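You operate a simulated robot arm through the tools that you are given. There is no shell and no other tool. Be economical: measure what you need, move in short steps, check, and stop when the job is done.

The job below is to be done with a simulated robot arm. You get a single attempt, and the scene is never put back.

## Task
Put one of the collars from the middle of the grey bench on the top of the tool bench. Fetch the shaker can and stand it on the blue disc. Put the 5-4 bronze bush from the clear part of the wooden table on the top shelf of the black shelf unit and the 2-1 bronze bush on the green disc. Do these in any order. Set down upright: shaker can.

Only the result counts: the job must be done as asked and must still hold three seconds after the hand-in. Knocking over, shifting, dropping, spilling or breaking anything else fails it.

## Robot
A 6-joint arm with a two-finger gripper on a trunk, on a base that drives. Base frame: it is fixed to the floor where the robot stands at the start and does not move with it; the origin is under the middle of the robot, x ahead of it, y to its left, z up; the surface under the hand at the start is at about z = 860. Lengths are in mm, angles in degrees, forces in N, time in s.
Its first joint turns from -166.0 to 166.0 degrees. Places, roughly: blue disc [750, -3000, 750]; bronze bush [-3750, -4250, 1000]; collar (6x6x2 cm) [500, -100, 900]; green disc [-4000, -4250, 1000]; shaker can [750, -4250, 250]; top of the tool bench [700, -2300, 900]; top shelf of the black shelf unit [-4700, -4400, 900]. Payload 1.71 kg.
Tool frame: the origin (TCP) lies between the finger pads and is the grasp point; the fingertips stand 20 mm ahead of it; z points along the fingers, y is the line along which they close. Largest opening 96 mm; the body of the gripper starts 113 mm behind the TCP.
Orientation is that of the tool frame in the base frame, as a unit quaternion [w, x, y, z]. With the fingers straight down and closing along the base's y, the tool's x points along the base's -x, its y along +y and its z along -z.

## Interface
- The arm moves only by the tool send_rows. Its argument "targets" is text: rows parted by semicolons, each of 6 numbers parted by spaces: the shift along the base's x, y, z in mm, then the turn, a rotation vector about the base's x, y, z in degrees. In form: dx dy dz rx ry rz; .... A call has 1 to 12 rows; each row is the pose to reach, as a shift and turn from the pose commanded when the call began. "claw" is the finger opening in mm, from 0 to 96, set as the call begins (left out, the last holds). Rows are played at 5 a second. More than 50 mm and 8.6 degrees between two rows, or a gripper value outside its range, and nothing of the call is played. Where a pose cannot be reached the arm comes as near as it can. A force on the tool above 40 N (or 10 N above the force at the start of the call, whichever is more), or a blocked arm, ends the call early, and 0.2 s more pass. The fingers move at their own pace (about 45 mm/s each) and stop on an object; they squeeze with about 33 N. The grip force told is the motor's: it shows also when the fingers shut on nothing. Time passes only in rows, and 0.2 s behind the last, so rows that repeat a pose let the fingers close. The reply holds the time, the measured pose of the TCP, the force on the tool along the base axes, the opening and the grip force, in the units named above and with some noise, with the torque about the TCP (base axes, N m) and any sound that the robot's microphone picked up.
- Cameras (640 x 400 px; columns grow to the right, rows downward): "scene" is now at [80.5, 179.7, 1572.6]; the picture's right is [-0.50, -0.86, 0.01], its down [-0.59, 0.34, -0.74] and it looks along [0.63, -0.38, -0.68] (base axes); focal length 257 px, centre (320, 200). "wrist" rides on the gripper at [66, 14, -145] in the tool frame; the picture's right is [-0.21, 0.98, 0.00], its down [-0.88, -0.18, -0.45] and it looks along [-0.44, -0.09, 0.90] (tool axes); focal length 275 px, centre (320, 200). There is no depth. A picture from a camera that has moved, and an enlarged one, comes with that camera's place and axes in the base frame and with its lens. The place of the scene camera against the robot may be out by one fixed shift of up to 25 mm in any direction.
- snapshot(camera): a new picture of that camera. No time passes.
- move_column(by): slides the trunk up (or, below 0, down) by that many mm; the arm and the scene camera ride with it, the base frame stays. It gives what a move gives, with no picture.
- base_move(legs): drives the robot by 1 to 6 legs, each [ahead, turn to the left] in mm and degrees, along the robot's own axes; the way and the turn of a leg run together, so that a leg with both is an arc; at most 1500 mm and 180 degrees a leg. The arm and the cameras ride along, it lands a little off, and it stops where it bumps. It gives what a move gives.
- head_to(pan, tilt): turns the head with the scene camera to pan (to the left, within 143 degrees either way) and tilt (down, from -29 to 69), counted from straight ahead of the robot. It gives what a move gives.
- enlarge(camera, box): a new picture of the part [left, top, right, bottom] of that camera's present view, enlarged. No time passes.
- hand_in(): hands the job in; it is judged then, once.

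Go step by step. Nothing tells you exact positions but the pictures and the camera data: compare them with the known pose of the tool, close in by small moves and look again before you grip or let go. The budget is 165 turns and 112 pictures, counting those below and the enlarged ones. Unless the task says otherwise, let go and move clear before handing in, and close with one line.

The tools are called as a command line: name --argument value ..., lists and objects as JSON in quotes. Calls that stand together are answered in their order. send_rows: Moves the arm, as the interface text tells. Its arguments: {"type":"object","properties":{"targets":{"type":"string"},"claw":{"type":"number"}},"required":["targets"]} The other tools are called the same way: move_column (by) slides the trunk up or down; base_move (legs) drives the base; head_to (pan, tilt) turns the head that bears the scene camera; snapshot (camera) takes a picture; enlarge (camera, box) takes an enlarged picture of a part of a camera's view; hand_in () hands the job in.

At the start:

```text
time: 0.0
tcp_pos: [623.3, 27.3, 1065.4]
orientation: [-0.001, 0.0, 1.0, 0.001]
force: [0.5, -0.2, 0.6]
wrist_torque: [-0.02, 0.02, 0.01]
grip_width: 96.2
grip_force: 0.1
trunk travel left (down, up): [-175.0, 215.0]
robot x, y, heading: [-0.9, -0.4, -0.0]
head pan, tilt: [-30.3, 41.9]
```

scene: 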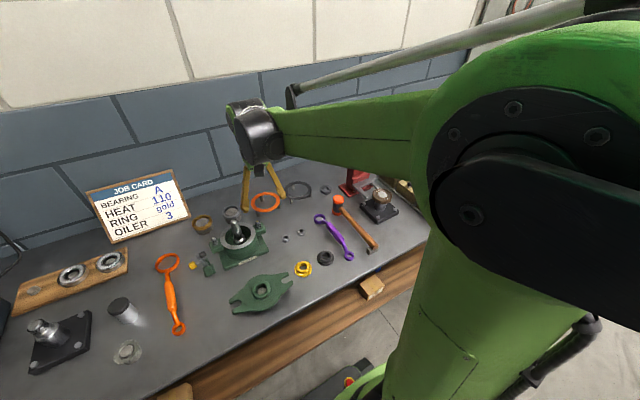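
wrist: 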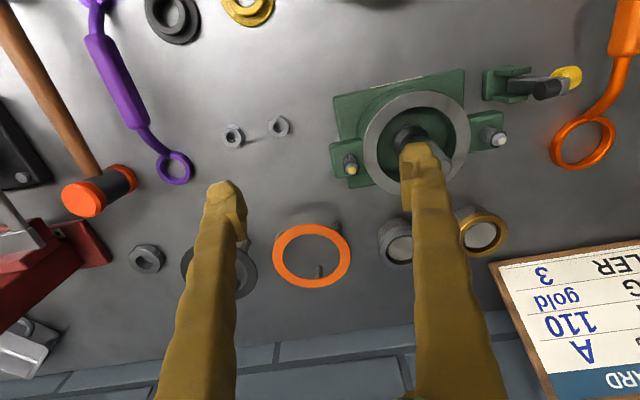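

The two likely collars (a gold one and a black one) lie near the bench's front edge, around x≈485, y≈-10 and -85. I'll look closer at both.

enlarge --camera "scene" --box '[220, 180, 400, 300]'

enlarge --camera "wrist" --box '[60, 0, 360, 190]'

```text
3.33 times, centred on (310, 240) of scene
camera zoom: at [80.5, 179.7, 1572.6], right [-0.5, -0.86, 0.01], down [-0.59, 0.34, -0.74], along [0.63, -0.38, -0.68], focal length 856 px, centre (353, 67)
```

zoom: 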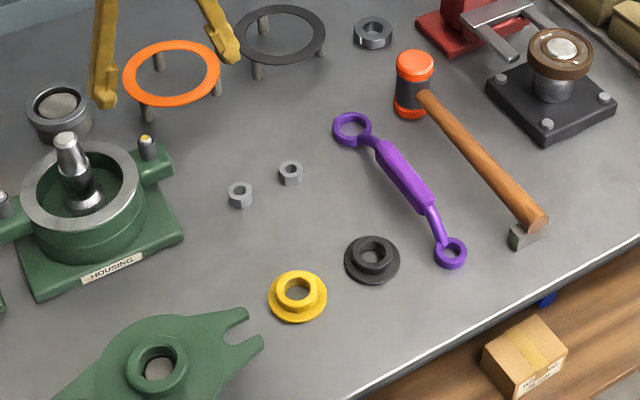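

```text
2.11 times, centred on (210, 95) of wrist
camera zoom: at [558.3, 42.1, 1212.1], right [0.21, 0.98, 0.0], down [0.88, -0.18, 0.44], along [0.43, -0.09, -0.9], focal length 580 px, centre (552, 421)
```

zoom: 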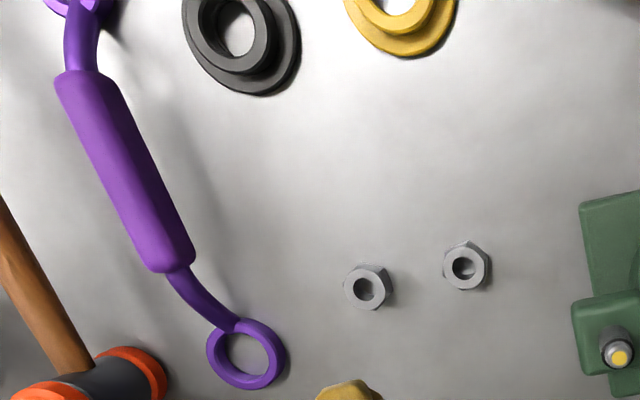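

The black collar sits near (480, -100) and the gold one is about 80 mm to its left. I'll go above the black collar and look from there.

send_rows --targets "-36 -32 -10 0 0 0; -72 -64 -30 0 0 0; -108 -96 -50 0 0 0; -144 -129 -70 0 0 0" --claw 76

snapshot --camera "wrist"

```text
refused: row 2 steps farther than a row can; nothing moved
```

```text
107 pictures are left
camera wrist: at [558.3, 42.1, 1212.1], right [0.21, 0.98, 0.0], down [0.88, -0.18, 0.44], along [0.43, -0.09, -0.9], focal length 275 px, centre (320, 200)
```

wrist: 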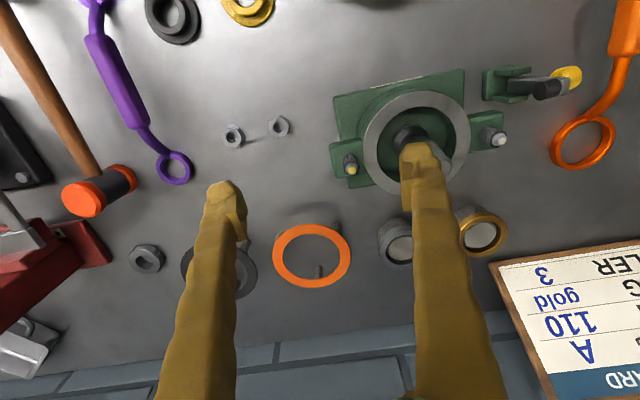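

The row was slightly too long, so nothing moved. I'll repeat it with smaller steps.

send_rows --targets "-29 -26 -14 0 0 0; -58 -52 -28 0 0 0; -87 -78 -42 0 0 0; -116 -104 -56 0 0 0; -144 -129 -70 0 0 0" --claw 76

```text
time: 1.2
tcp_pos: [464.1, -99.6, 1004.7]
orientation: [0.007, 0.0, 1.0, 0.0]
force: [0.5, 0.3, 0.5]
wrist_torque: [0.03, 0.03, -0.01]
grip_width: 76.0
grip_force: 0.0
trunk travel left (down, up): [-175.0, 215.0]
robot x, y, heading: [-1.1, -5.2, 0.2]
head pan, tilt: [-30.3, 41.9]
```

snapshot --camera "wrist"

```text
106 pictures are left
camera wrist: at [397.0, -86.1, 1148.8], right [0.21, 0.98, 0.0], down [0.87, -0.18, 0.46], along [0.45, -0.09, -0.89], focal length 275 px, centre (320, 200)
```

wrist: 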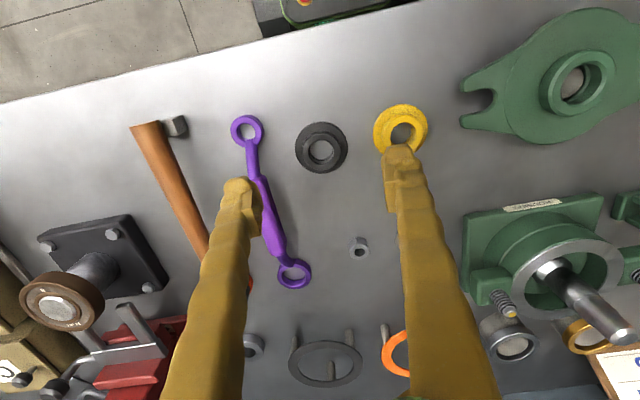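

The black collar's centre is at about (478, -101). I'll turn the gripper 60° so the fingers stay clear of the gold collar and the wrench, then check again.

send_rows --targets "0 0 -5 0 0 8.5; 0 0 -10 0 0 17; 0 0 -15 0 0 25.5; 0 0 -20 0 0 34; 0 0 -25 0 0 42.5; 0 0 -30 0 0 51; 0 0 -35 0 0 59; 0 0 -35 0 0 59; 0 0 -35 0 0 59" --claw 84

snapshot --camera "wrist"

```text
time: 3.2
tcp_pos: [464.5, -100.8, 970.7]
orientation: [0.006, -0.493, 0.87, 0.004]
force: [0.4, 0.2, -0.4]
wrist_torque: [-0.04, 0.01, 0.03]
grip_width: 84.1
grip_force: 0.1
trunk travel left (down, up): [-175.0, 215.0]
robot x, y, heading: [2.4, 1.2, -0.1]
head pan, tilt: [-30.3, 41.9]
```

```text
105 pictures are left
camera wrist: at [417.7, -151.3, 1115.5], right [-0.73, 0.68, 0.0], down [0.61, 0.65, 0.46], along [0.31, 0.34, -0.89], focal length 275 px, centre (320, 200)
```

wrist: 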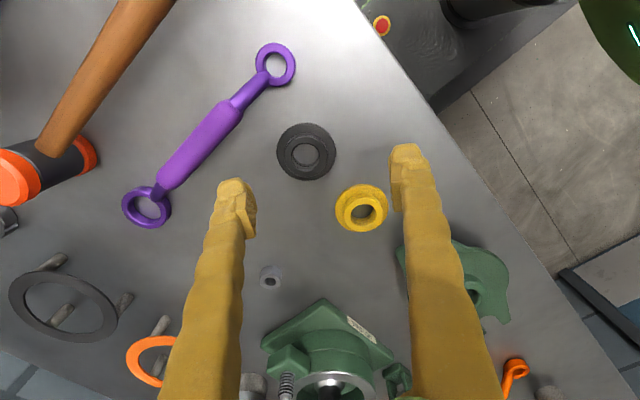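

The collar is at (478.5, -102) and the TCP is about 14 mm short in x. I'll correct that and descend partway.

send_rows --targets "14 -1 -20 0 0 0; 14 -1 -50 0 0 0; 14 -1 -50 0 0 0"

snapshot --camera "wrist"

```text
time: 4.0
tcp_pos: [477.6, -102.8, 916.9]
orientation: [0.005, -0.492, 0.87, 0.004]
force: [-0.3, -0.6, -0.8]
wrist_torque: [0.0, 0.06, -0.04]
grip_width: 83.8
grip_force: 0.0
trunk travel left (down, up): [-175.0, 215.0]
robot x, y, heading: [2.5, 2.0, -0.0]
head pan, tilt: [-30.3, 41.9]
```

```text
104 pictures are left
camera wrist: at [431.9, -153.4, 1062.4], right [-0.73, 0.68, 0.0], down [0.61, 0.65, 0.46], along [0.31, 0.34, -0.89], focal length 275 px, centre (320, 200)
```

wrist: 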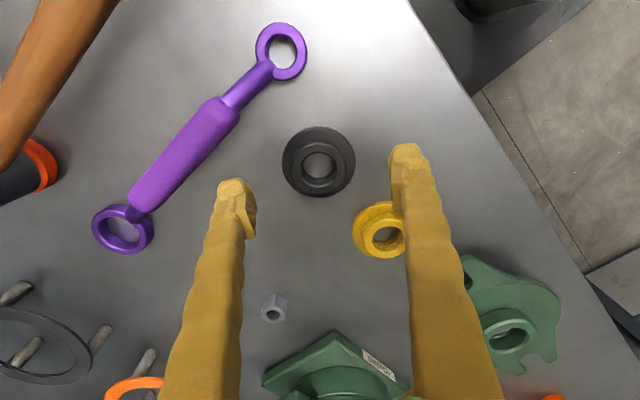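

The collar is centred between the fingers. I'll lower the last stretch and close.

send_rows --targets "0 0 -17 0 0 0; 0 0 -33 0 0 0; 0 0 -33 0 0 0"

send_rows --targets "0 0 0 0 0 0; 0 0 0 0 0 0; 0 0 0 0 0 0; 0 0 0 0 0 0" --claw 30

```text
time: 4.8
tcp_pos: [479.2, -101.6, 884.6]
orientation: [0.006, -0.493, 0.87, 0.005]
force: [0.1, 0.1, 0.5]
wrist_torque: [-0.02, 0.02, 0.01]
grip_width: 84.2
grip_force: 0.0
trunk travel left (down, up): [-175.0, 215.0]
robot x, y, heading: [-0.8, 1.6, 0.1]
head pan, tilt: [-30.3, 41.9]
```

```text
time: 5.8
tcp_pos: [478.0, -101.5, 886.5]
orientation: [0.005, -0.493, 0.87, 0.003]
force: [0.6, 0.0, 0.8]
wrist_torque: [-0.03, -0.06, -0.02]
grip_width: 38.4
grip_force: 32.9
trunk travel left (down, up): [-175.0, 215.0]
robot x, y, heading: [2.2, 1.3, -0.0]
head pan, tilt: [-30.3, 41.9]
```

It has gripped the hub at 38 mm. I'll lift and look.

send_rows --targets "0 0 30 0 0 0; 0 0 75 0 0 0; 0 0 120 0 0 0; 0 0 150 0 0 0"

snapshot --camera "wrist"

```text
time: 6.8
tcp_pos: [480.0, -101.1, 1035.3]
orientation: [0.007, -0.492, 0.87, 0.003]
force: [0.1, -0.3, -0.1]
wrist_torque: [-0.02, -0.02, 0.02]
grip_width: 38.4
grip_force: 32.9
trunk travel left (down, up): [-175.0, 215.0]
robot x, y, heading: [-0.4, 1.4, -0.1]
head pan, tilt: [-30.3, 41.9]
```

```text
103 pictures are left
camera wrist: at [433.6, -152.2, 1179.0], right [-0.73, 0.68, 0.0], down [0.61, 0.65, 0.46], along [0.31, 0.34, -0.89], focal length 275 px, centre (320, 200)
```

wrist: 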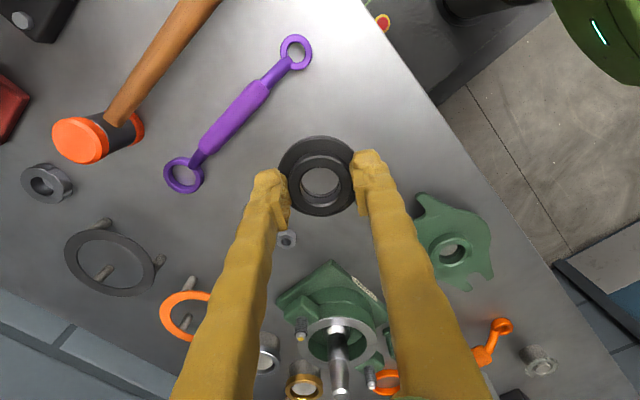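

The collar is held. I'll pull the arm in and up, then look around toward the right where I'll drive.

send_rows --targets "-25 20 35 0 0 0; -50 40 70 0 0 0; -80 60 100 0 0 0; -110 80 120 0 0 0"

head_to --pan -80 --tilt 25

snapshot --camera "scene"

head_to --pan -130 --tilt 20

snapshot --camera "scene"

```text
time: 7.8
tcp_pos: [360.9, -15.0, 1159.2]
orientation: [0.007, -0.492, 0.87, 0.004]
force: [-0.4, 0.6, -0.7]
wrist_torque: [0.01, -0.02, 0.01]
grip_width: 38.3
grip_force: 32.7
trunk travel left (down, up): [-175.0, 215.0]
robot x, y, heading: [-0.4, 3.1, 0.0]
head pan, tilt: [-30.3, 41.9]
```

```text
time: 9.0
tcp_pos: [366.4, -15.5, 1157.1]
orientation: [0.006, -0.493, 0.87, 0.005]
force: [0.4, 0.1, -0.3]
wrist_torque: [-0.01, 0.03, 0.0]
grip_width: 38.3
grip_force: 32.8
trunk travel left (down, up): [-175.0, 215.0]
robot x, y, heading: [-0.3, 0.2, 0.1]
head pan, tilt: [-80.0, 25.0]
```

```text
102 pictures are left
camera scene: at [24.8, 131.1, 1599.5], right [-0.98, -0.17, 0.02], down [-0.09, 0.42, -0.9], along [0.15, -0.89, -0.43], focal length 257 px, centre (320, 200)
```

scene: 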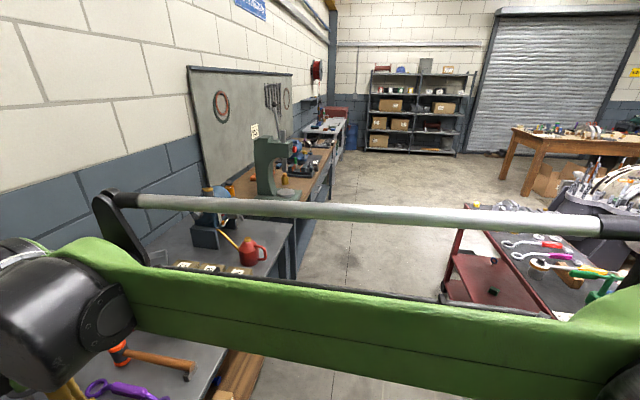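

```text
time: 10.2
tcp_pos: [364.7, -15.8, 1156.5]
orientation: [0.006, -0.493, 0.87, 0.005]
force: [0.8, -0.4, 0.0]
wrist_torque: [0.02, -0.02, 0.0]
grip_width: 38.4
grip_force: 32.5
trunk travel left (down, up): [-175.0, 215.0]
robot x, y, heading: [-3.5, 0.8, -0.2]
head pan, tilt: [-130.0, 20.0]
```

```text
101 pictures are left
camera scene: at [-51.4, 150.5, 1608.8], right [-0.77, 0.64, 0.01], down [0.21, 0.26, -0.94], along [-0.61, -0.72, -0.33], focal length 257 px, centre (320, 200)
```

scene: 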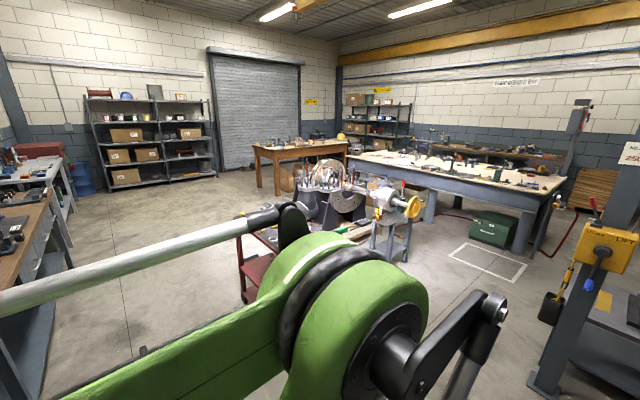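

The tool bench is along the wall to my right, past the end of this bench, and a red cart bounds the lane on the other side. I'll back up a little, turn right and drive partway down the lane.

base_move --legs '[[-120, 0], [0, -90], [1000, 0]]'

head_to --pan 30 --tilt 30

snapshot --camera "scene"

```text
time: 24.1
tcp_pos: [-112.5, -1360.3, 1161.5]
orientation: [0.009, 0.263, 0.965, -0.008]
force: [0.2, 0.2, -0.7]
wrist_torque: [-0.07, 0.0, 0.01]
grip_width: 38.4
grip_force: 32.9
trunk travel left (down, up): [-175.0, 215.0]
robot x, y, heading: [-103.1, -1012.9, -89.4]
head pan, tilt: [-130.0, 20.0]
```

```text
time: 26.6
tcp_pos: [-112.3, -1359.6, 1160.7]
orientation: [0.008, 0.264, 0.965, -0.007]
force: [-0.5, 2.0, 0.0]
wrist_torque: [-0.26, 0.0, 0.05]
grip_width: 38.3
grip_force: 32.9
trunk travel left (down, up): [-175.0, 215.0]
robot x, y, heading: [-104.8, -1013.0, -89.4]
head pan, tilt: [30.0, 30.0]
```

```text
100 pictures are left
camera scene: at [167.2, -1015.0, 1592.3], right [-0.86, -0.51, 0.01], down [-0.25, 0.41, -0.87], along [0.44, -0.75, -0.49], focal length 257 px, centre (320, 200)
```

scene: 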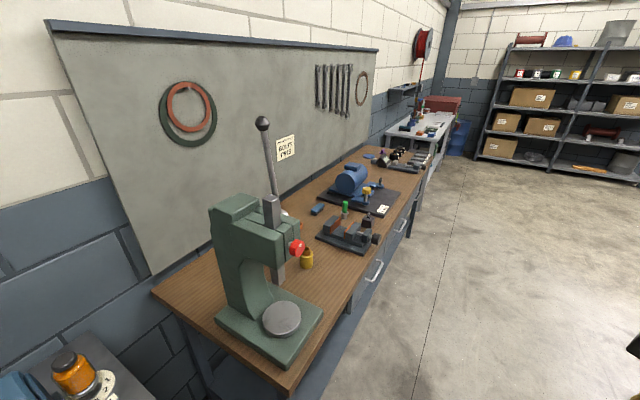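

The wooden-topped bench with the arbor press is the tool bench. I'll drive alongside it and turn to face it.

base_move --legs '[[1000, 0], [0, 89.4]]'

head_to --pan -5 --tilt 40

snapshot --camera "scene"

snapshot --camera "wrist"

```text
time: 39.5
tcp_pos: [275.7, -2058.1, 1155.2]
orientation: [0.003, -0.481, 0.877, 0.005]
force: [0.1, 0.0, 0.0]
wrist_torque: [0.04, -0.01, 0.01]
grip_width: 38.4
grip_force: 33.6
trunk travel left (down, up): [-175.0, 215.0]
robot x, y, heading: [-93.0, -2036.3, -1.4]
head pan, tilt: [30.0, 30.0]
```

```text
time: 40.5
tcp_pos: [282.4, -2057.1, 1153.2]
orientation: [0.002, -0.481, 0.877, 0.006]
force: [2.2, 0.4, -1.1]
wrist_torque: [0.02, 0.25, -0.02]
grip_width: 38.2
grip_force: 33.2
trunk travel left (down, up): [-175.0, 215.0]
robot x, y, heading: [-96.1, -2034.6, -1.4]
head pan, tilt: [-5.0, 40.0]
```

```text
99 pictures are left
camera scene: at [7.5, -1821.1, 1575.0], right [-0.11, -0.99, 0.0], down [-0.65, 0.07, -0.75], along [0.75, -0.08, -0.66], focal length 257 px, centre (320, 200)
```

scene: 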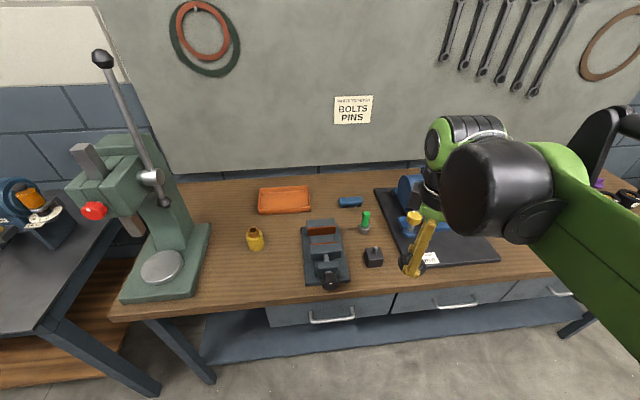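

```text
98 pictures are left
camera wrist: at [236.9, -2107.5, 1298.0], right [-0.72, 0.7, 0.01], down [0.63, 0.63, 0.45], along [0.31, 0.33, -0.89], focal length 275 px, centre (320, 200)
```

wrist: 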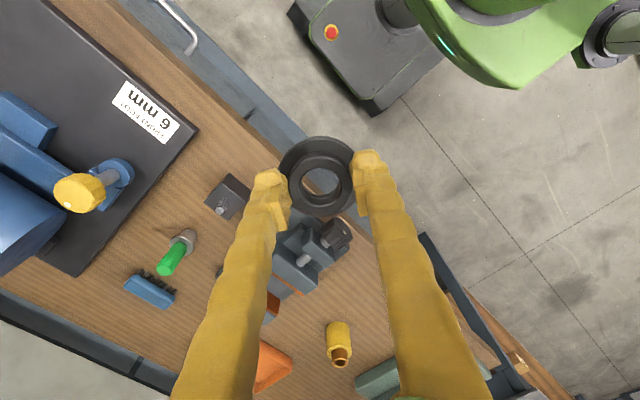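

There's clear bench top at about (455, -1685), between the press, the yellow fitting and the vise. I'll carry the collar over it.

send_rows --targets "19 41 0 0 0 0; 38 82 0 0 0 0; 57 123 0 0 0 0; 76 164 0 0 0 0; 95 205 0 0 0 0; 114 246 0 0 0 0; 133 287 0 0 0 0; 152 328 0 0 0 0; 172 370 -10 0 0 0; 172 370 -55 0 0 0; 172 370 -95 0 0 0;172 370 -95 0 0 0"

snapshot --camera "wrist"

snapshot --camera "scene"

```text
time: 43.1
tcp_pos: [445.6, -1684.9, 1061.9]
orientation: [0.004, -0.481, 0.877, 0.005]
force: [-0.5, 0.3, -0.2]
wrist_torque: [0.04, 0.0, -0.01]
grip_width: 38.6
grip_force: 33.4
trunk travel left (down, up): [-175.0, 215.0]
robot x, y, heading: [-94.2, -2033.3, -1.2]
head pan, tilt: [-5.0, 40.0]
```

```text
97 pictures are left
camera wrist: at [398.8, -1735.4, 1206.2], right [-0.72, 0.7, 0.01], down [0.62, 0.63, 0.45], along [0.31, 0.33, -0.89], focal length 275 px, centre (320, 200)
```

wrist: 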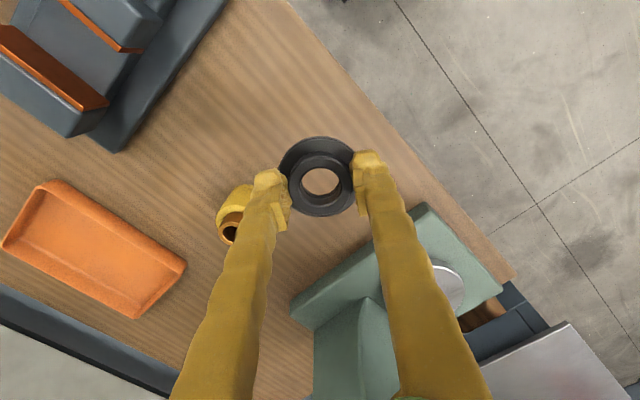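

```text
96 pictures are left
camera scene: at [3.6, -1820.9, 1575.2], right [-0.11, -0.99, 0.0], down [-0.65, 0.07, -0.76], along [0.75, -0.09, -0.65], focal length 257 px, centre (320, 200)
```

scene: 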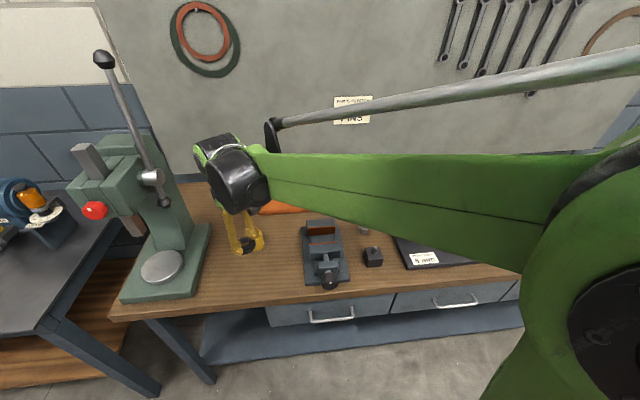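

The spot under the collar is clear on all sides. I'll lower in small steps until it touches.

send_rows --targets "0 0 -40 0 0 0; 0 0 -80 0 0 0; 0 0 -100 0 0 0; 0 0 -115 0 0 0; 0 0 -125 0 0 0; 0 0 -132 0 0 0; 0 0 -138 0 0 0; 0 0 -144 0 0 0; 0 0 -150 0 0 0"

snapshot --camera "wrist"

```text
time: 45.1
tcp_pos: [446.1, -1688.6, 911.0]
orientation: [0.005, -0.481, 0.877, 0.005]
force: [0.0, 0.9, 0.3]
wrist_torque: [0.02, -0.02, -0.01]
grip_width: 38.4
grip_force: 33.7
trunk travel left (down, up): [-175.0, 215.0]
robot x, y, heading: [-97.3, -2032.0, -1.3]
head pan, tilt: [-5.0, 40.0]
```

```text
95 pictures are left
camera wrist: at [398.7, -1738.2, 1055.1], right [-0.72, 0.7, 0.01], down [0.62, 0.63, 0.45], along [0.31, 0.33, -0.89], focal length 275 px, centre (320, 200)
```

wrist: 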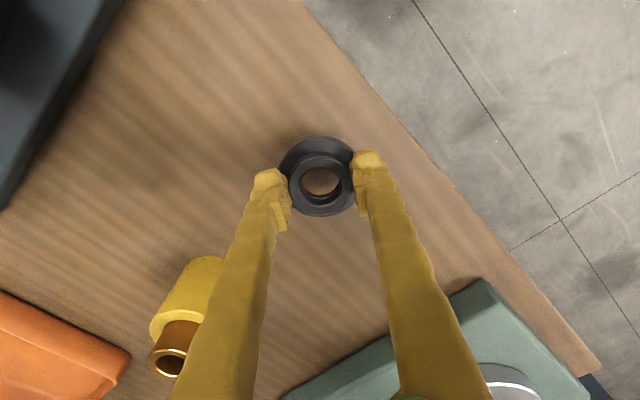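

Still above the bench. I'll go on down in 5 mm steps.

send_rows --targets "0 0 -6 0 0 0; 0 0 -12 0 0 0; 0 0 -17 0 0 0; 0 0 -21 0 0 0; 0 0 -25 0 0 0; 0 0 -29 0 0 0; 0 0 -33 0 0 0; 0 0 -37 0 0 0; 0 0 -41 0 0 0; 0 0 -45 0 0 0; 0 0 -49 0 0 0"

```text
time: 46.5
tcp_pos: [431.1, -1687.5, 893.1]
orientation: [0.012, -0.481, 0.877, 0.0]
force: [0.1, -1.6, -0.1]
wrist_torque: [0.02, -0.11, 0.01]
grip_width: 38.3
grip_force: 33.4
trunk travel left (down, up): [-175.0, 215.0]
robot x, y, heading: [-89.1, -2034.0, -1.4]
head pan, tilt: [-5.0, 40.0]
stopped in row 6: the force on the tool passed its limit at 50 N (the readings are from after the stop); the commanded pose is now the measured one
```

Contact at z≈893. I'll check whether the collar lies flat before releasing.

snapshot --camera "wrist"

enlarge --camera "scene" --box '[180, 180, 340, 300]'

```text
94 pictures are left
camera wrist: at [381.7, -1737.2, 1036.7], right [-0.72, 0.7, -0.01], down [0.62, 0.63, 0.47], along [0.33, 0.33, -0.88], focal length 275 px, centre (320, 200)
```

wrist: 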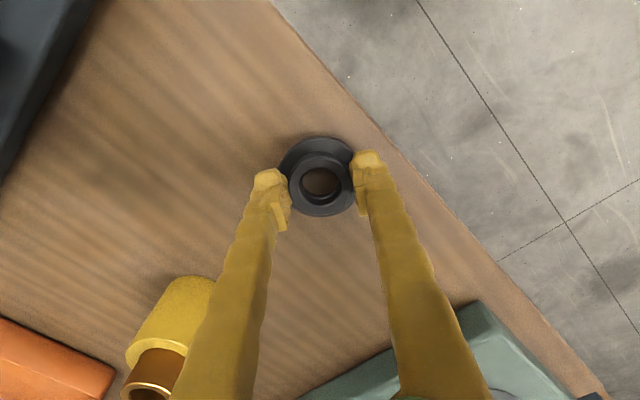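

```text
3.33 times, centred on (260, 240) of scene
camera zoom: at [-0.1, -1821.5, 1575.3], right [-0.11, -0.99, 0.0], down [-0.65, 0.07, -0.76], along [0.75, -0.09, -0.65], focal length 856 px, centre (520, 67)
```

zoom: 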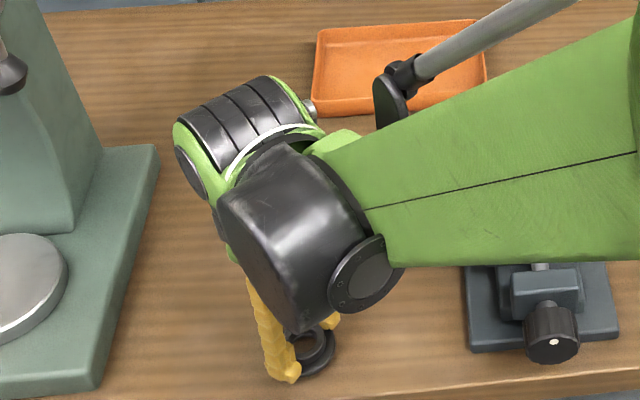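

The collar is resting on the bench top, well inside the edge. I'll release it and rise.

send_rows --targets "0 0 0 0 0 0; 0 0 0 0 0 0; 0 0 0 0 0 0; 0 0 0 0 0 0" --claw 64

send_rows --targets "0 0 20 0 0 0; 0 0 50 0 0 0; 0 0 95 0 0 0; 0 0 140 0 0 0; 0 0 180 0 0 0"

snapshot --camera "wrist"

```text
time: 47.5
tcp_pos: [435.1, -1687.2, 891.5]
orientation: [0.011, -0.482, 0.876, 0.002]
force: [0.0, 0.0, -0.3]
wrist_torque: [0.0, -0.01, -0.04]
grip_width: 64.3
grip_force: 0.0
trunk travel left (down, up): [-175.0, 215.0]
robot x, y, heading: [-92.7, -2029.7, -1.1]
head pan, tilt: [-5.0, 40.0]
```

```text
time: 48.6
tcp_pos: [436.8, -1688.0, 1071.5]
orientation: [0.011, -0.482, 0.876, 0.001]
force: [0.8, -0.3, 0.4]
wrist_torque: [0.0, 0.01, 0.02]
grip_width: 64.1
grip_force: 0.0
trunk travel left (down, up): [-175.0, 215.0]
robot x, y, heading: [-98.6, -2036.1, -1.3]
head pan, tilt: [-5.0, 40.0]
```

```text
92 pictures are left
camera wrist: at [386.7, -1737.1, 1216.0], right [-0.72, 0.7, 0.0], down [0.62, 0.63, 0.46], along [0.33, 0.33, -0.89], focal length 275 px, centre (320, 200)
```

wrist: 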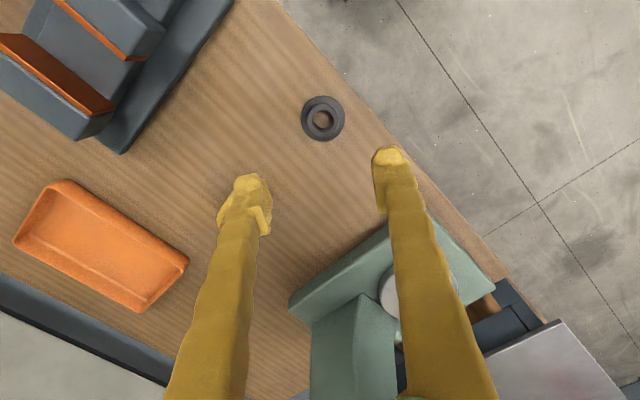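

The collar is down flat. Now I'll retract the arm and check the yellow fitting with the scene camera.

send_rows --targets "0 0 40 0 0 0; 0 0 80 0 0 0; -17 -41 80 0 0 0; -34 -82 80 0 0 0; -51 -123 80 0 0 0; -68 -164 80 0 0 0; -85 -205 80 0 0 0; -102 -246 80 0 0 0; -119 -287 80 0 0 0; -136 -328 80 0 0 0; -153 -370 80 0 0 0" --claw 80

head_to --pan -70 --tilt 35

snapshot --camera "scene"

snapshot --camera "wrist"

```text
time: 51.0
tcp_pos: [280.4, -2056.9, 1151.7]
orientation: [0.012, -0.482, 0.876, 0.001]
force: [0.8, 0.0, -0.4]
wrist_torque: [0.02, 0.04, -0.01]
grip_width: 79.9
grip_force: 0.1
trunk travel left (down, up): [-175.0, 215.0]
robot x, y, heading: [-94.6, -2032.3, -1.6]
head pan, tilt: [-5.0, 40.0]
```

```text
time: 52.4
tcp_pos: [279.5, -2056.4, 1150.0]
orientation: [0.012, -0.481, 0.876, 0.002]
force: [0.6, 0.5, -0.1]
wrist_torque: [0.01, 0.01, -0.01]
grip_width: 79.9
grip_force: 0.1
trunk travel left (down, up): [-175.0, 215.0]
robot x, y, heading: [-94.1, -2035.9, -1.5]
head pan, tilt: [-70.0, 35.0]
```

```text
91 pictures are left
camera scene: at [-53.1, -1894.9, 1583.6], right [-0.95, -0.32, 0.01], down [-0.2, 0.54, -0.82], along [0.25, -0.78, -0.58], focal length 257 px, centre (320, 200)
```

scene: 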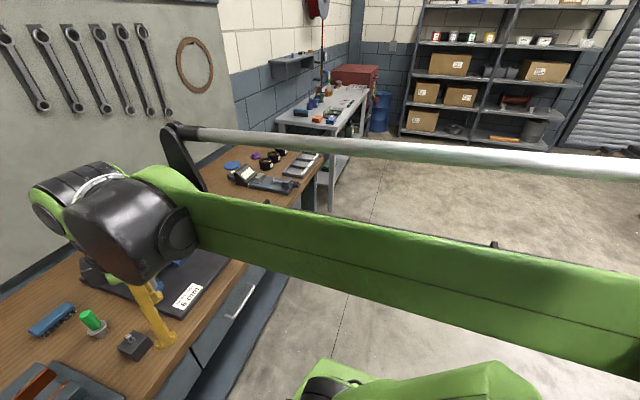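

```text
90 pictures are left
camera wrist: at [231.0, -2106.2, 1294.6], right [-0.72, 0.7, 0.0], down [0.62, 0.63, 0.46], along [0.33, 0.33, -0.89], focal length 275 px, centre (320, 200)
```

wrist: 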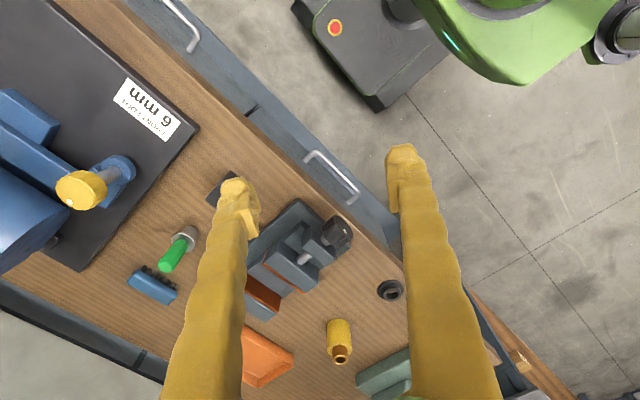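

The collar and everything around it are undisturbed, and the blue disc is on the far end of the tool bench, about (850, -3020). Now I'll drive down the lane to the white-grey bench where the can should be.

base_move --legs '[[-150, 0], [0, -88.5], [1450, 0]]'

head_to --pan 35 --tilt 40

snapshot --camera "scene"

```text
time: 69.4
tcp_pos: [-179.1, -3879.1, 1150.7]
orientation: [0.008, 0.242, 0.97, -0.007]
force: [0.3, -0.1, 0.1]
wrist_torque: [0.04, 0.02, 0.03]
grip_width: 79.8
grip_force: 0.0
trunk travel left (down, up): [-175.0, 215.0]
robot x, y, heading: [-187.1, -3506.1, -87.0]
head pan, tilt: [-70.0, 35.0]
```

```text
time: 71.2
tcp_pos: [-178.9, -3888.4, 1147.0]
orientation: [0.008, 0.242, 0.97, -0.002]
force: [-0.8, 0.1, -0.4]
wrist_torque: [0.12, 0.01, -0.02]
grip_width: 79.9
grip_force: 0.1
trunk travel left (down, up): [-175.0, 215.0]
robot x, y, heading: [-183.7, -3505.1, -86.8]
head pan, tilt: [35.0, 40.0]
```

```text
89 pictures are left
camera scene: at [86.9, -3497.5, 1576.6], right [-0.79, -0.62, 0.01], down [-0.4, 0.5, -0.77], along [0.47, -0.61, -0.63], focal length 257 px, centre (320, 200)
```

scene: 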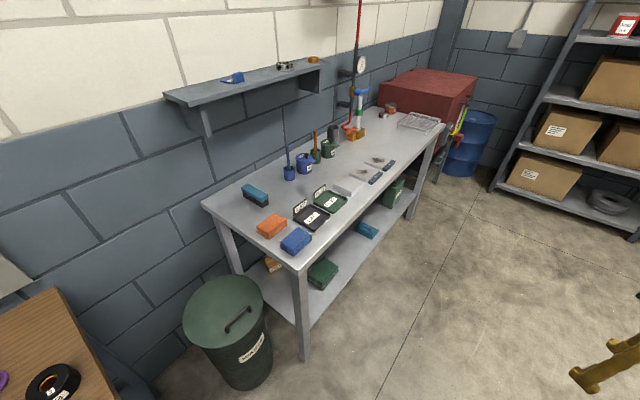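

The shelf under the grey bench holds several items; the can should be there around (750, -4250). I'll drive on, face the bench and look low.

base_move --legs '[[700, 0], [0, 87]]'

move_column --by -175

head_to --pan 0 --tilt 50

snapshot --camera "scene"

snapshot --camera "wrist"

```text
time: 82.0
tcp_pos: [240.8, -4221.8, 1146.5]
orientation: [0.007, -0.489, 0.872, 0.004]
force: [-0.2, 0.1, -0.1]
wrist_torque: [0.04, -0.08, -0.01]
grip_width: 79.9
grip_force: 0.0
trunk travel left (down, up): [-175.0, 215.0]
robot x, y, heading: [-148.0, -4203.1, -0.5]
head pan, tilt: [35.0, 40.0]
```

```text
time: 83.9
tcp_pos: [226.2, -4221.2, 976.2]
orientation: [0.011, -0.488, 0.873, 0.001]
force: [-1.5, -0.1, 0.8]
wrist_torque: [0.0, -0.17, 0.01]
grip_width: 80.0
grip_force: 0.1
trunk travel left (down, up): [0.0, 390.0]
robot x, y, heading: [-149.3, -4208.1, -0.4]
head pan, tilt: [35.0, 40.0]
```

```text
time: 84.9
tcp_pos: [230.2, -4221.6, 976.6]
orientation: [0.01, -0.488, 0.873, 0.001]
force: [-2.1, -0.2, 1.2]
wrist_torque: [-0.01, -0.28, 0.0]
grip_width: 80.0
grip_force: 0.0
trunk travel left (down, up): [0.0, 390.0]
robot x, y, heading: [-141.3, -4205.5, -0.6]
head pan, tilt: [0.0, 50.0]
```

```text
88 pictures are left
camera scene: at [-63.9, -3984.7, 1386.2], right [-0.01, -1.0, 0.0], down [-0.78, 0.01, -0.63], along [0.63, 0.0, -0.78], focal length 257 px, centre (320, 200)
```

scene: 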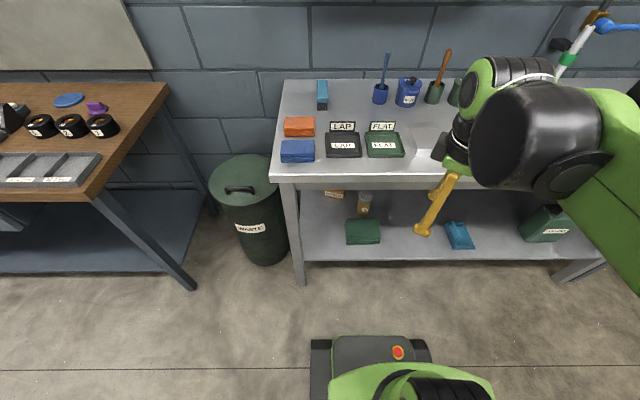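

```text
87 pictures are left
camera wrist: at [182.6, -4272.0, 1118.8], right [-0.73, 0.69, 0.0], down [0.61, 0.65, 0.46], along [0.32, 0.33, -0.89], focal length 275 px, centre (320, 200)
```

wrist: 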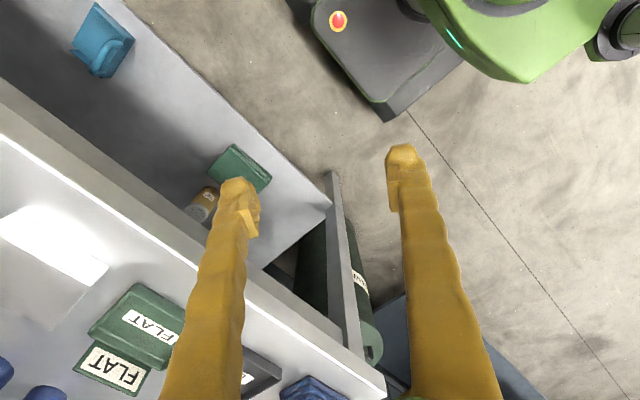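

enlarge --camera "scene" --box '[290, 170, 450, 270]'

```text
4.00 times, centred on (370, 220) of scene
camera zoom: at [-63.9, -3984.7, 1386.2], right [-0.01, -1.0, 0.0], down [-0.78, 0.01, -0.63], along [0.63, 0.0, -0.78], focal length 1027 px, centre (120, 120)
```

zoom: 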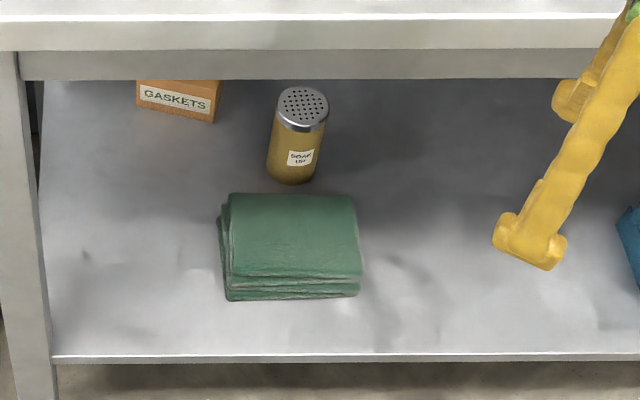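

The shaker can is the amber one with the perforated lid, standing deep on the under-shelf behind a stack of green cloth. I'll back off so the stretched arm can slip under the bench top, and first turn the gripper so the wrist camera will be on the upper side.

base_move --legs '[[-250, 0]]'

send_rows --targets "0 0 0 0 0 8.5; 0 0 0 0 0 17; 0 0 0 0 0 25.5; 0 0 0 0 0 34; 0 0 0 0 0 42.5; 0 0 0 0 0 51; 0 0 0 0 0 59.5; 0 0 0 0 0 68; 0 0 0 0 0 76.5; 0 0 0 0 0 85; 0 0 0 0 0 93.5; 0 0 0 0 0 102"

head_to --pan 0 --tilt 38

snapshot --camera "scene"

```text
time: 87.2
tcp_pos: [-15.8, -4218.7, 975.3]
orientation: [0.012, -0.489, 0.872, 0.001]
force: [0.2, 0.2, -0.2]
wrist_torque: [0.05, -0.01, 0.0]
grip_width: 79.8
grip_force: 0.2
trunk travel left (down, up): [0.0, 390.0]
robot x, y, heading: [-393.0, -4204.5, -0.5]
head pan, tilt: [0.0, 50.0]
```

```text
time: 89.8
tcp_pos: [-12.2, -4219.0, 972.9]
orientation: [-0.002, 0.986, -0.169, -0.006]
force: [-0.2, 0.9, -0.4]
wrist_torque: [-0.02, -0.09, 0.01]
grip_width: 80.1
grip_force: 0.0
trunk travel left (down, up): [0.0, 390.0]
robot x, y, heading: [-388.8, -4201.6, -0.3]
head pan, tilt: [0.0, 50.0]
```

```text
time: 90.5
tcp_pos: [-7.9, -4220.3, 971.8]
orientation: [-0.004, 0.985, -0.17, -0.009]
force: [0.2, -0.1, -0.4]
wrist_torque: [0.01, -0.02, 0.0]
grip_width: 80.0
grip_force: 0.2
trunk travel left (down, up): [0.0, 390.0]
robot x, y, heading: [-393.0, -4202.1, -0.7]
head pan, tilt: [0.0, 38.0]
```

```text
85 pictures are left
camera scene: at [-299.8, -3982.9, 1403.2], right [-0.01, -1.0, 0.0], down [-0.63, 0.01, -0.78], along [0.78, -0.01, -0.63], focal length 257 px, centre (320, 200)
```

scene: 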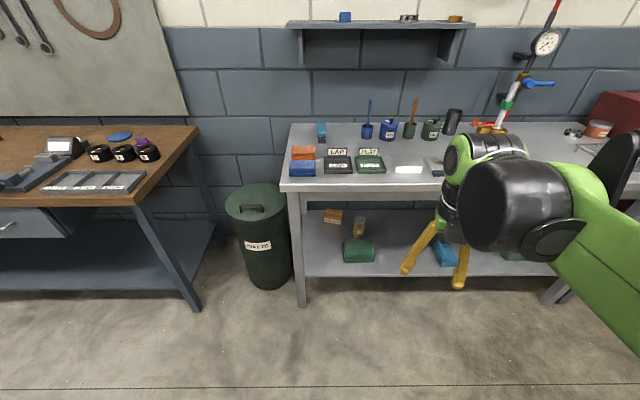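

The can is about (750, -4222), standing on the shelf at z≈300 and about 110 tall. I'll finish the yaw, then pitch the gripper forward while lowering in front of the bench.

send_rows --targets "20 0 -25 0 0 6.6; 40 0 -50 0 0 13.2; 60 0 -75 0 0 19.6; 60 0 -75 0 0 19.6"

send_rows --targets "30 0 -30 0 -7.5 0; 60 0 -60 0 -15 0; 90 0 -90 0 -22.5 0; 120 0 -120 0 -30 0; 150 0 -150 0 -37.5 0; 180 0 -180 0 -45 0; 210 0 -210 0 -52.5 0; 240 0 -240 0 -60 0; 260 0 -280 0 -60 0; 280 0 -320 0 -60 0; 280 0 -360 0 -60 0; 280 0 -360 0 -60 0"

snapshot --camera "wrist"

snapshot --camera "scene"

```text
time: 91.5
tcp_pos: [45.6, -4152.8, 897.5]
orientation: [0.001, 1.0, -0.003, -0.01]
force: [0.4, 0.0, 0.6]
wrist_torque: [-0.01, -0.01, 0.04]
grip_width: 79.8
grip_force: 0.1
out of reach, approached as far as the arm can: row 2, 3, 4
trunk travel left (down, up): [0.0, 390.0]
robot x, y, heading: [-391.2, -4203.5, -0.4]
head pan, tilt: [0.0, 38.0]
```

```text
time: 94.1
tcp_pos: [394.0, -4154.3, 623.1]
orientation: [-0.002, 0.87, 0.002, 0.492]
force: [-0.1, -0.6, 0.8]
wrist_torque: [-0.02, 0.01, -0.01]
grip_width: 80.2
grip_force: 0.0
out of reach, approached as far as the arm can: row 8, 9, 10, 11, 12
trunk travel left (down, up): [0.0, 390.0]
robot x, y, heading: [-390.7, -4203.8, -0.6]
head pan, tilt: [0.0, 38.0]
```

```text
84 pictures are left
camera wrist: at [304.1, -4167.6, 754.9], right [-0.1, -0.98, -0.18], down [-0.83, 0.18, -0.52], along [0.54, 0.09, -0.84], focal length 275 px, centre (320, 200)
```

wrist: 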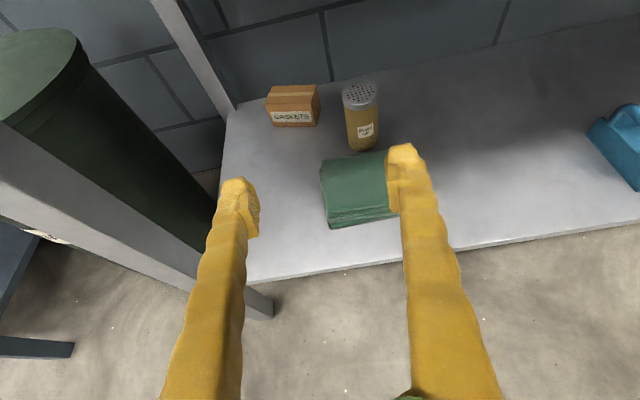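

```text
83 pictures are left
camera scene: at [-297.3, -3982.8, 1403.2], right [-0.01, -1.0, 0.0], down [-0.63, 0.01, -0.78], along [0.78, -0.01, -0.63], focal length 257 px, centre (320, 200)
```

scene: 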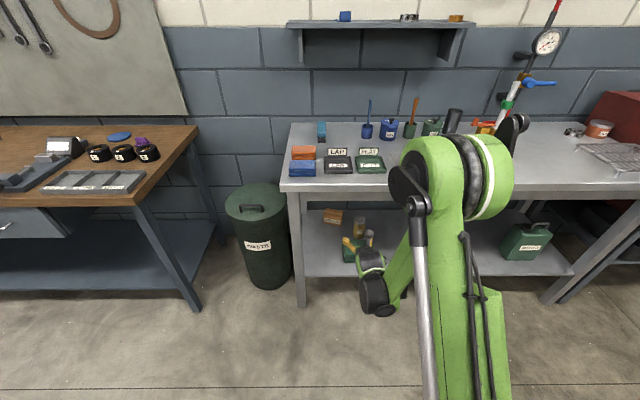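

The gripper is now pitched 30° below horizontal with a clear view of the can at about (738, -4230), z 300–411. I'll aim it slightly rightward and move to a point in line with the can, above the cloth.

send_rows --targets "33 -9 -29 0 0 -1.3; 66 -18 -58 0 0 -2.7; 99 -27 -88 0 0 -4; 132 -37 -117 0 0 -5.3; 165 -46 -147 0 0 -6.7; 198 -55 -176 0 0 -8; 198 -55 -176 0 0 -8" --claw 96

snapshot --camera "wrist"

snapshot --camera "scene"

```text
time: 95.7
tcp_pos: [590.9, -4207.9, 443.9]
orientation: [0.034, 0.869, -0.06, 0.49]
force: [-0.1, 0.1, 0.3]
wrist_torque: [0.01, 0.0, 0.01]
grip_width: 95.7
grip_force: 0.0
trunk travel left (down, up): [0.0, 390.0]
robot x, y, heading: [-389.6, -4204.0, -0.4]
head pan, tilt: [0.0, 38.0]
```

```text
82 pictures are left
camera wrist: at [501.0, -4208.6, 575.2], right [-0.24, -0.96, -0.18], down [-0.8, 0.3, -0.52], along [0.55, 0.02, -0.83], focal length 275 px, centre (320, 200)
```

wrist: 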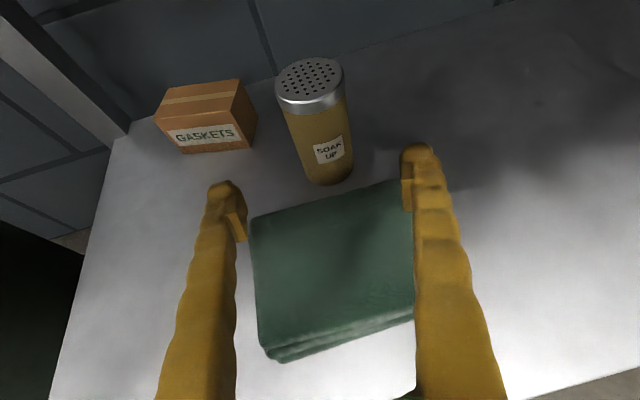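

```text
81 pictures are left
camera scene: at [-297.1, -3982.9, 1403.2], right [-0.01, -1.0, 0.0], down [-0.63, 0.01, -0.78], along [0.78, -0.01, -0.63], focal length 257 px, centre (320, 200)
```

scene: 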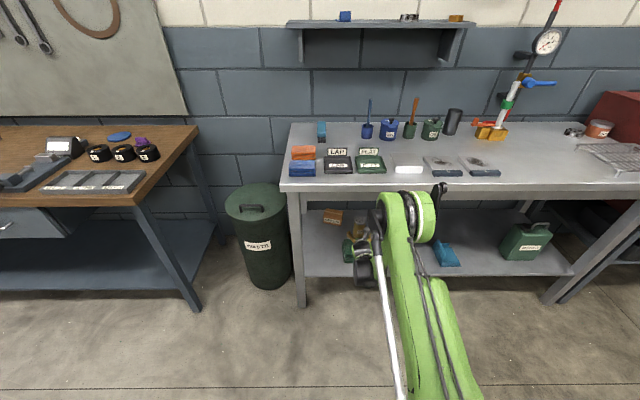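

The can is centred on the approach line at about (742, -4226). I'll advance two-thirds of the way and look.

send_rows --targets "33 -4 -18 0 0 0; 66 -8 -36 0 0 0; 90 -11 -49 0 0 0; 90 -11 -49 0 0 0"

snapshot --camera "wrist"

```text
time: 96.7
tcp_pos: [681.2, -4217.3, 394.1]
orientation: [0.033, 0.868, -0.059, 0.492]
force: [0.0, 0.2, 0.3]
wrist_torque: [0.02, 0.01, 0.0]
grip_width: 96.1
grip_force: 0.0
trunk travel left (down, up): [0.0, 390.0]
robot x, y, heading: [-389.4, -4202.6, -0.5]
head pan, tilt: [0.0, 38.0]
```

```text
80 pictures are left
camera wrist: at [590.0, -4218.6, 525.2], right [-0.24, -0.96, -0.18], down [-0.8, 0.3, -0.52], along [0.55, 0.02, -0.83], focal length 275 px, centre (320, 200)
```

wrist: 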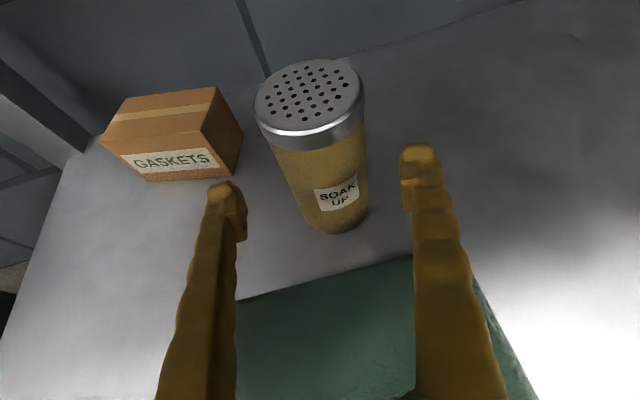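

The fingers straddle the can evenly. I'll go the last 60 mm and close.

send_rows --targets "30 -4 -15 0 0 0; 58 -9 -31 0 0 0; 58 -9 -31 0 0 0"

snapshot --camera "wrist"

```text
time: 97.5
tcp_pos: [720.9, -4222.6, 385.7]
orientation: [0.033, 0.868, -0.059, 0.491]
force: [-0.5, -0.5, 0.2]
wrist_torque: [-0.01, -0.02, -0.01]
grip_width: 96.0
grip_force: 0.2
out of reach, approached as far as the arm can: row 2, 3
trunk travel left (down, up): [0.0, 390.0]
robot x, y, heading: [-393.0, -4203.5, -0.5]
head pan, tilt: [0.0, 38.0]
```

```text
79 pictures are left
camera wrist: at [630.4, -4224.6, 516.3], right [-0.24, -0.95, -0.18], down [-0.8, 0.3, -0.52], along [0.55, 0.02, -0.83], focal length 275 px, centre (320, 200)
```

wrist: 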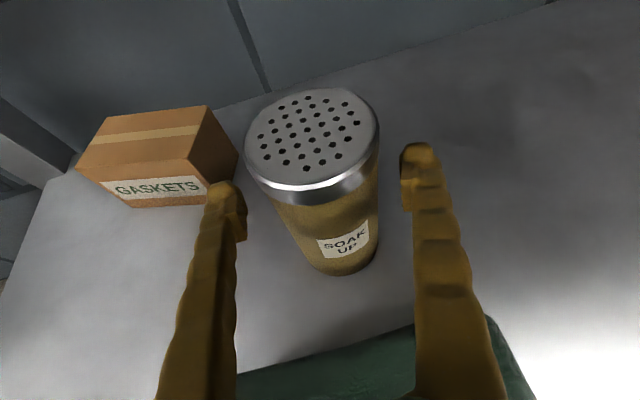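

The arm hit its reach limit just short. I'll retract along the line, drive 80 mm closer and approach again.

send_rows --targets "-40 5 8 0 0 0; -80 10 31 0 0 0; -121 15 54 0 0 0; -121 15 54 0 0 0"

base_move --legs '[[80, 0]]'

snapshot --camera "wrist"

```text
time: 98.5
tcp_pos: [602.4, -4213.7, 439.6]
orientation: [0.032, 0.869, -0.059, 0.49]
force: [-0.3, 0.5, -0.3]
wrist_torque: [-0.01, -0.01, -0.03]
grip_width: 96.0
grip_force: 0.0
trunk travel left (down, up): [0.0, 390.0]
robot x, y, heading: [-391.4, -4205.0, -0.7]
head pan, tilt: [0.0, 38.0]
```

```text
time: 99.7
tcp_pos: [681.4, -4214.5, 439.4]
orientation: [0.033, 0.869, -0.06, 0.491]
force: [-0.7, 0.1, -0.5]
wrist_torque: [0.01, -0.04, 0.01]
grip_width: 95.9
grip_force: 0.1
trunk travel left (down, up): [0.0, 390.0]
robot x, y, heading: [-313.8, -4206.8, -0.5]
head pan, tilt: [0.0, 38.0]
```

```text
78 pictures are left
camera wrist: at [590.0, -4216.9, 570.4], right [-0.24, -0.95, -0.18], down [-0.8, 0.3, -0.52], along [0.55, 0.02, -0.83], focal length 275 px, centre (320, 200)
```

wrist: 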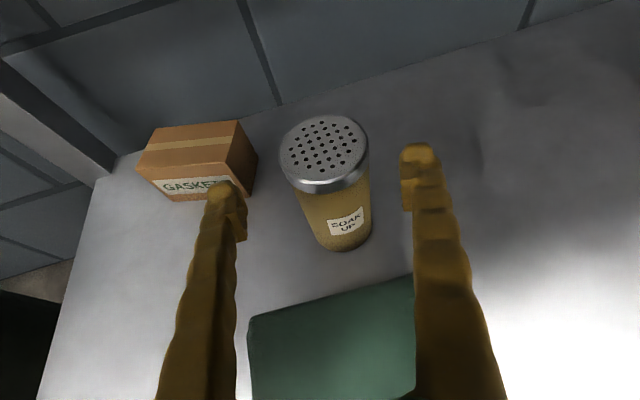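

send_rows --targets "15 -11 -10 0 0 0; 35 -11 -42 0 0 0; 55 -11 -75 0 0 0; 58 -11 -77 0 0 0; 58 -11 -77 0 0 0"

snapshot --camera "wrist"

```text
time: 100.9
tcp_pos: [733.5, -4227.9, 373.3]
orientation: [0.032, 0.865, -0.059, 0.497]
force: [1.2, 0.0, -1.5]
wrist_torque: [0.01, 0.0, -0.02]
grip_width: 95.7
grip_force: 0.0
trunk travel left (down, up): [0.0, 390.0]
robot x, y, heading: [-311.4, -4206.3, -0.4]
head pan, tilt: [0.0, 38.0]
```

```text
77 pictures are left
camera wrist: at [640.4, -4228.9, 505.4], right [-0.24, -0.95, -0.18], down [-0.79, 0.3, -0.53], along [0.56, 0.02, -0.83], focal length 275 px, centre (320, 200)
```

wrist: 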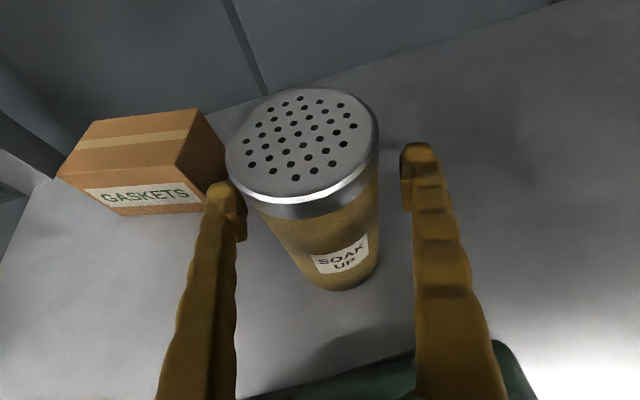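

The arm stopped about 11 mm short in z. I'll check the scene for anything touching before closing.

enlarge --camera "scene" --box '[290, 150, 530, 300]'

```text
2.67 times, centred on (410, 225) of scene
camera zoom: at [-218.8, -3983.6, 1403.2], right [-0.01, -1.0, 0.0], down [-0.63, 0.01, -0.78], along [0.78, -0.01, -0.63], focal length 685 px, centre (80, 133)
```

zoom: 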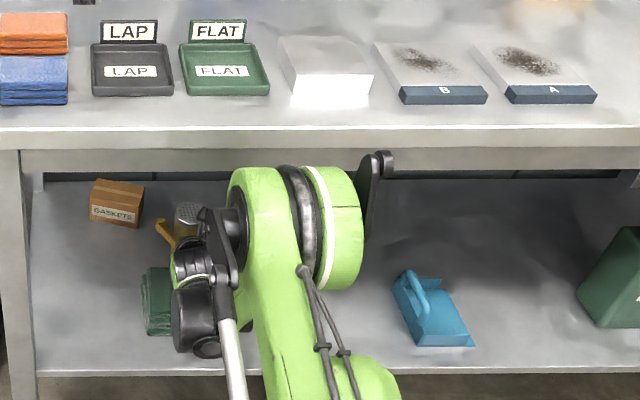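

send_rows --targets "0 0 0 0 0 0; 0 0 0 0 0 0; 0 0 0 0 0 0"

```text
time: 101.7
tcp_pos: [732.4, -4227.7, 376.1]
orientation: [0.033, 0.865, -0.06, 0.498]
force: [0.1, 0.2, -1.0]
wrist_torque: [-0.01, -0.02, -0.02]
grip_width: 96.1
grip_force: 0.1
trunk travel left (down, up): [0.0, 390.0]
robot x, y, heading: [-310.1, -4204.2, -0.7]
head pan, tilt: [0.0, 38.0]
```

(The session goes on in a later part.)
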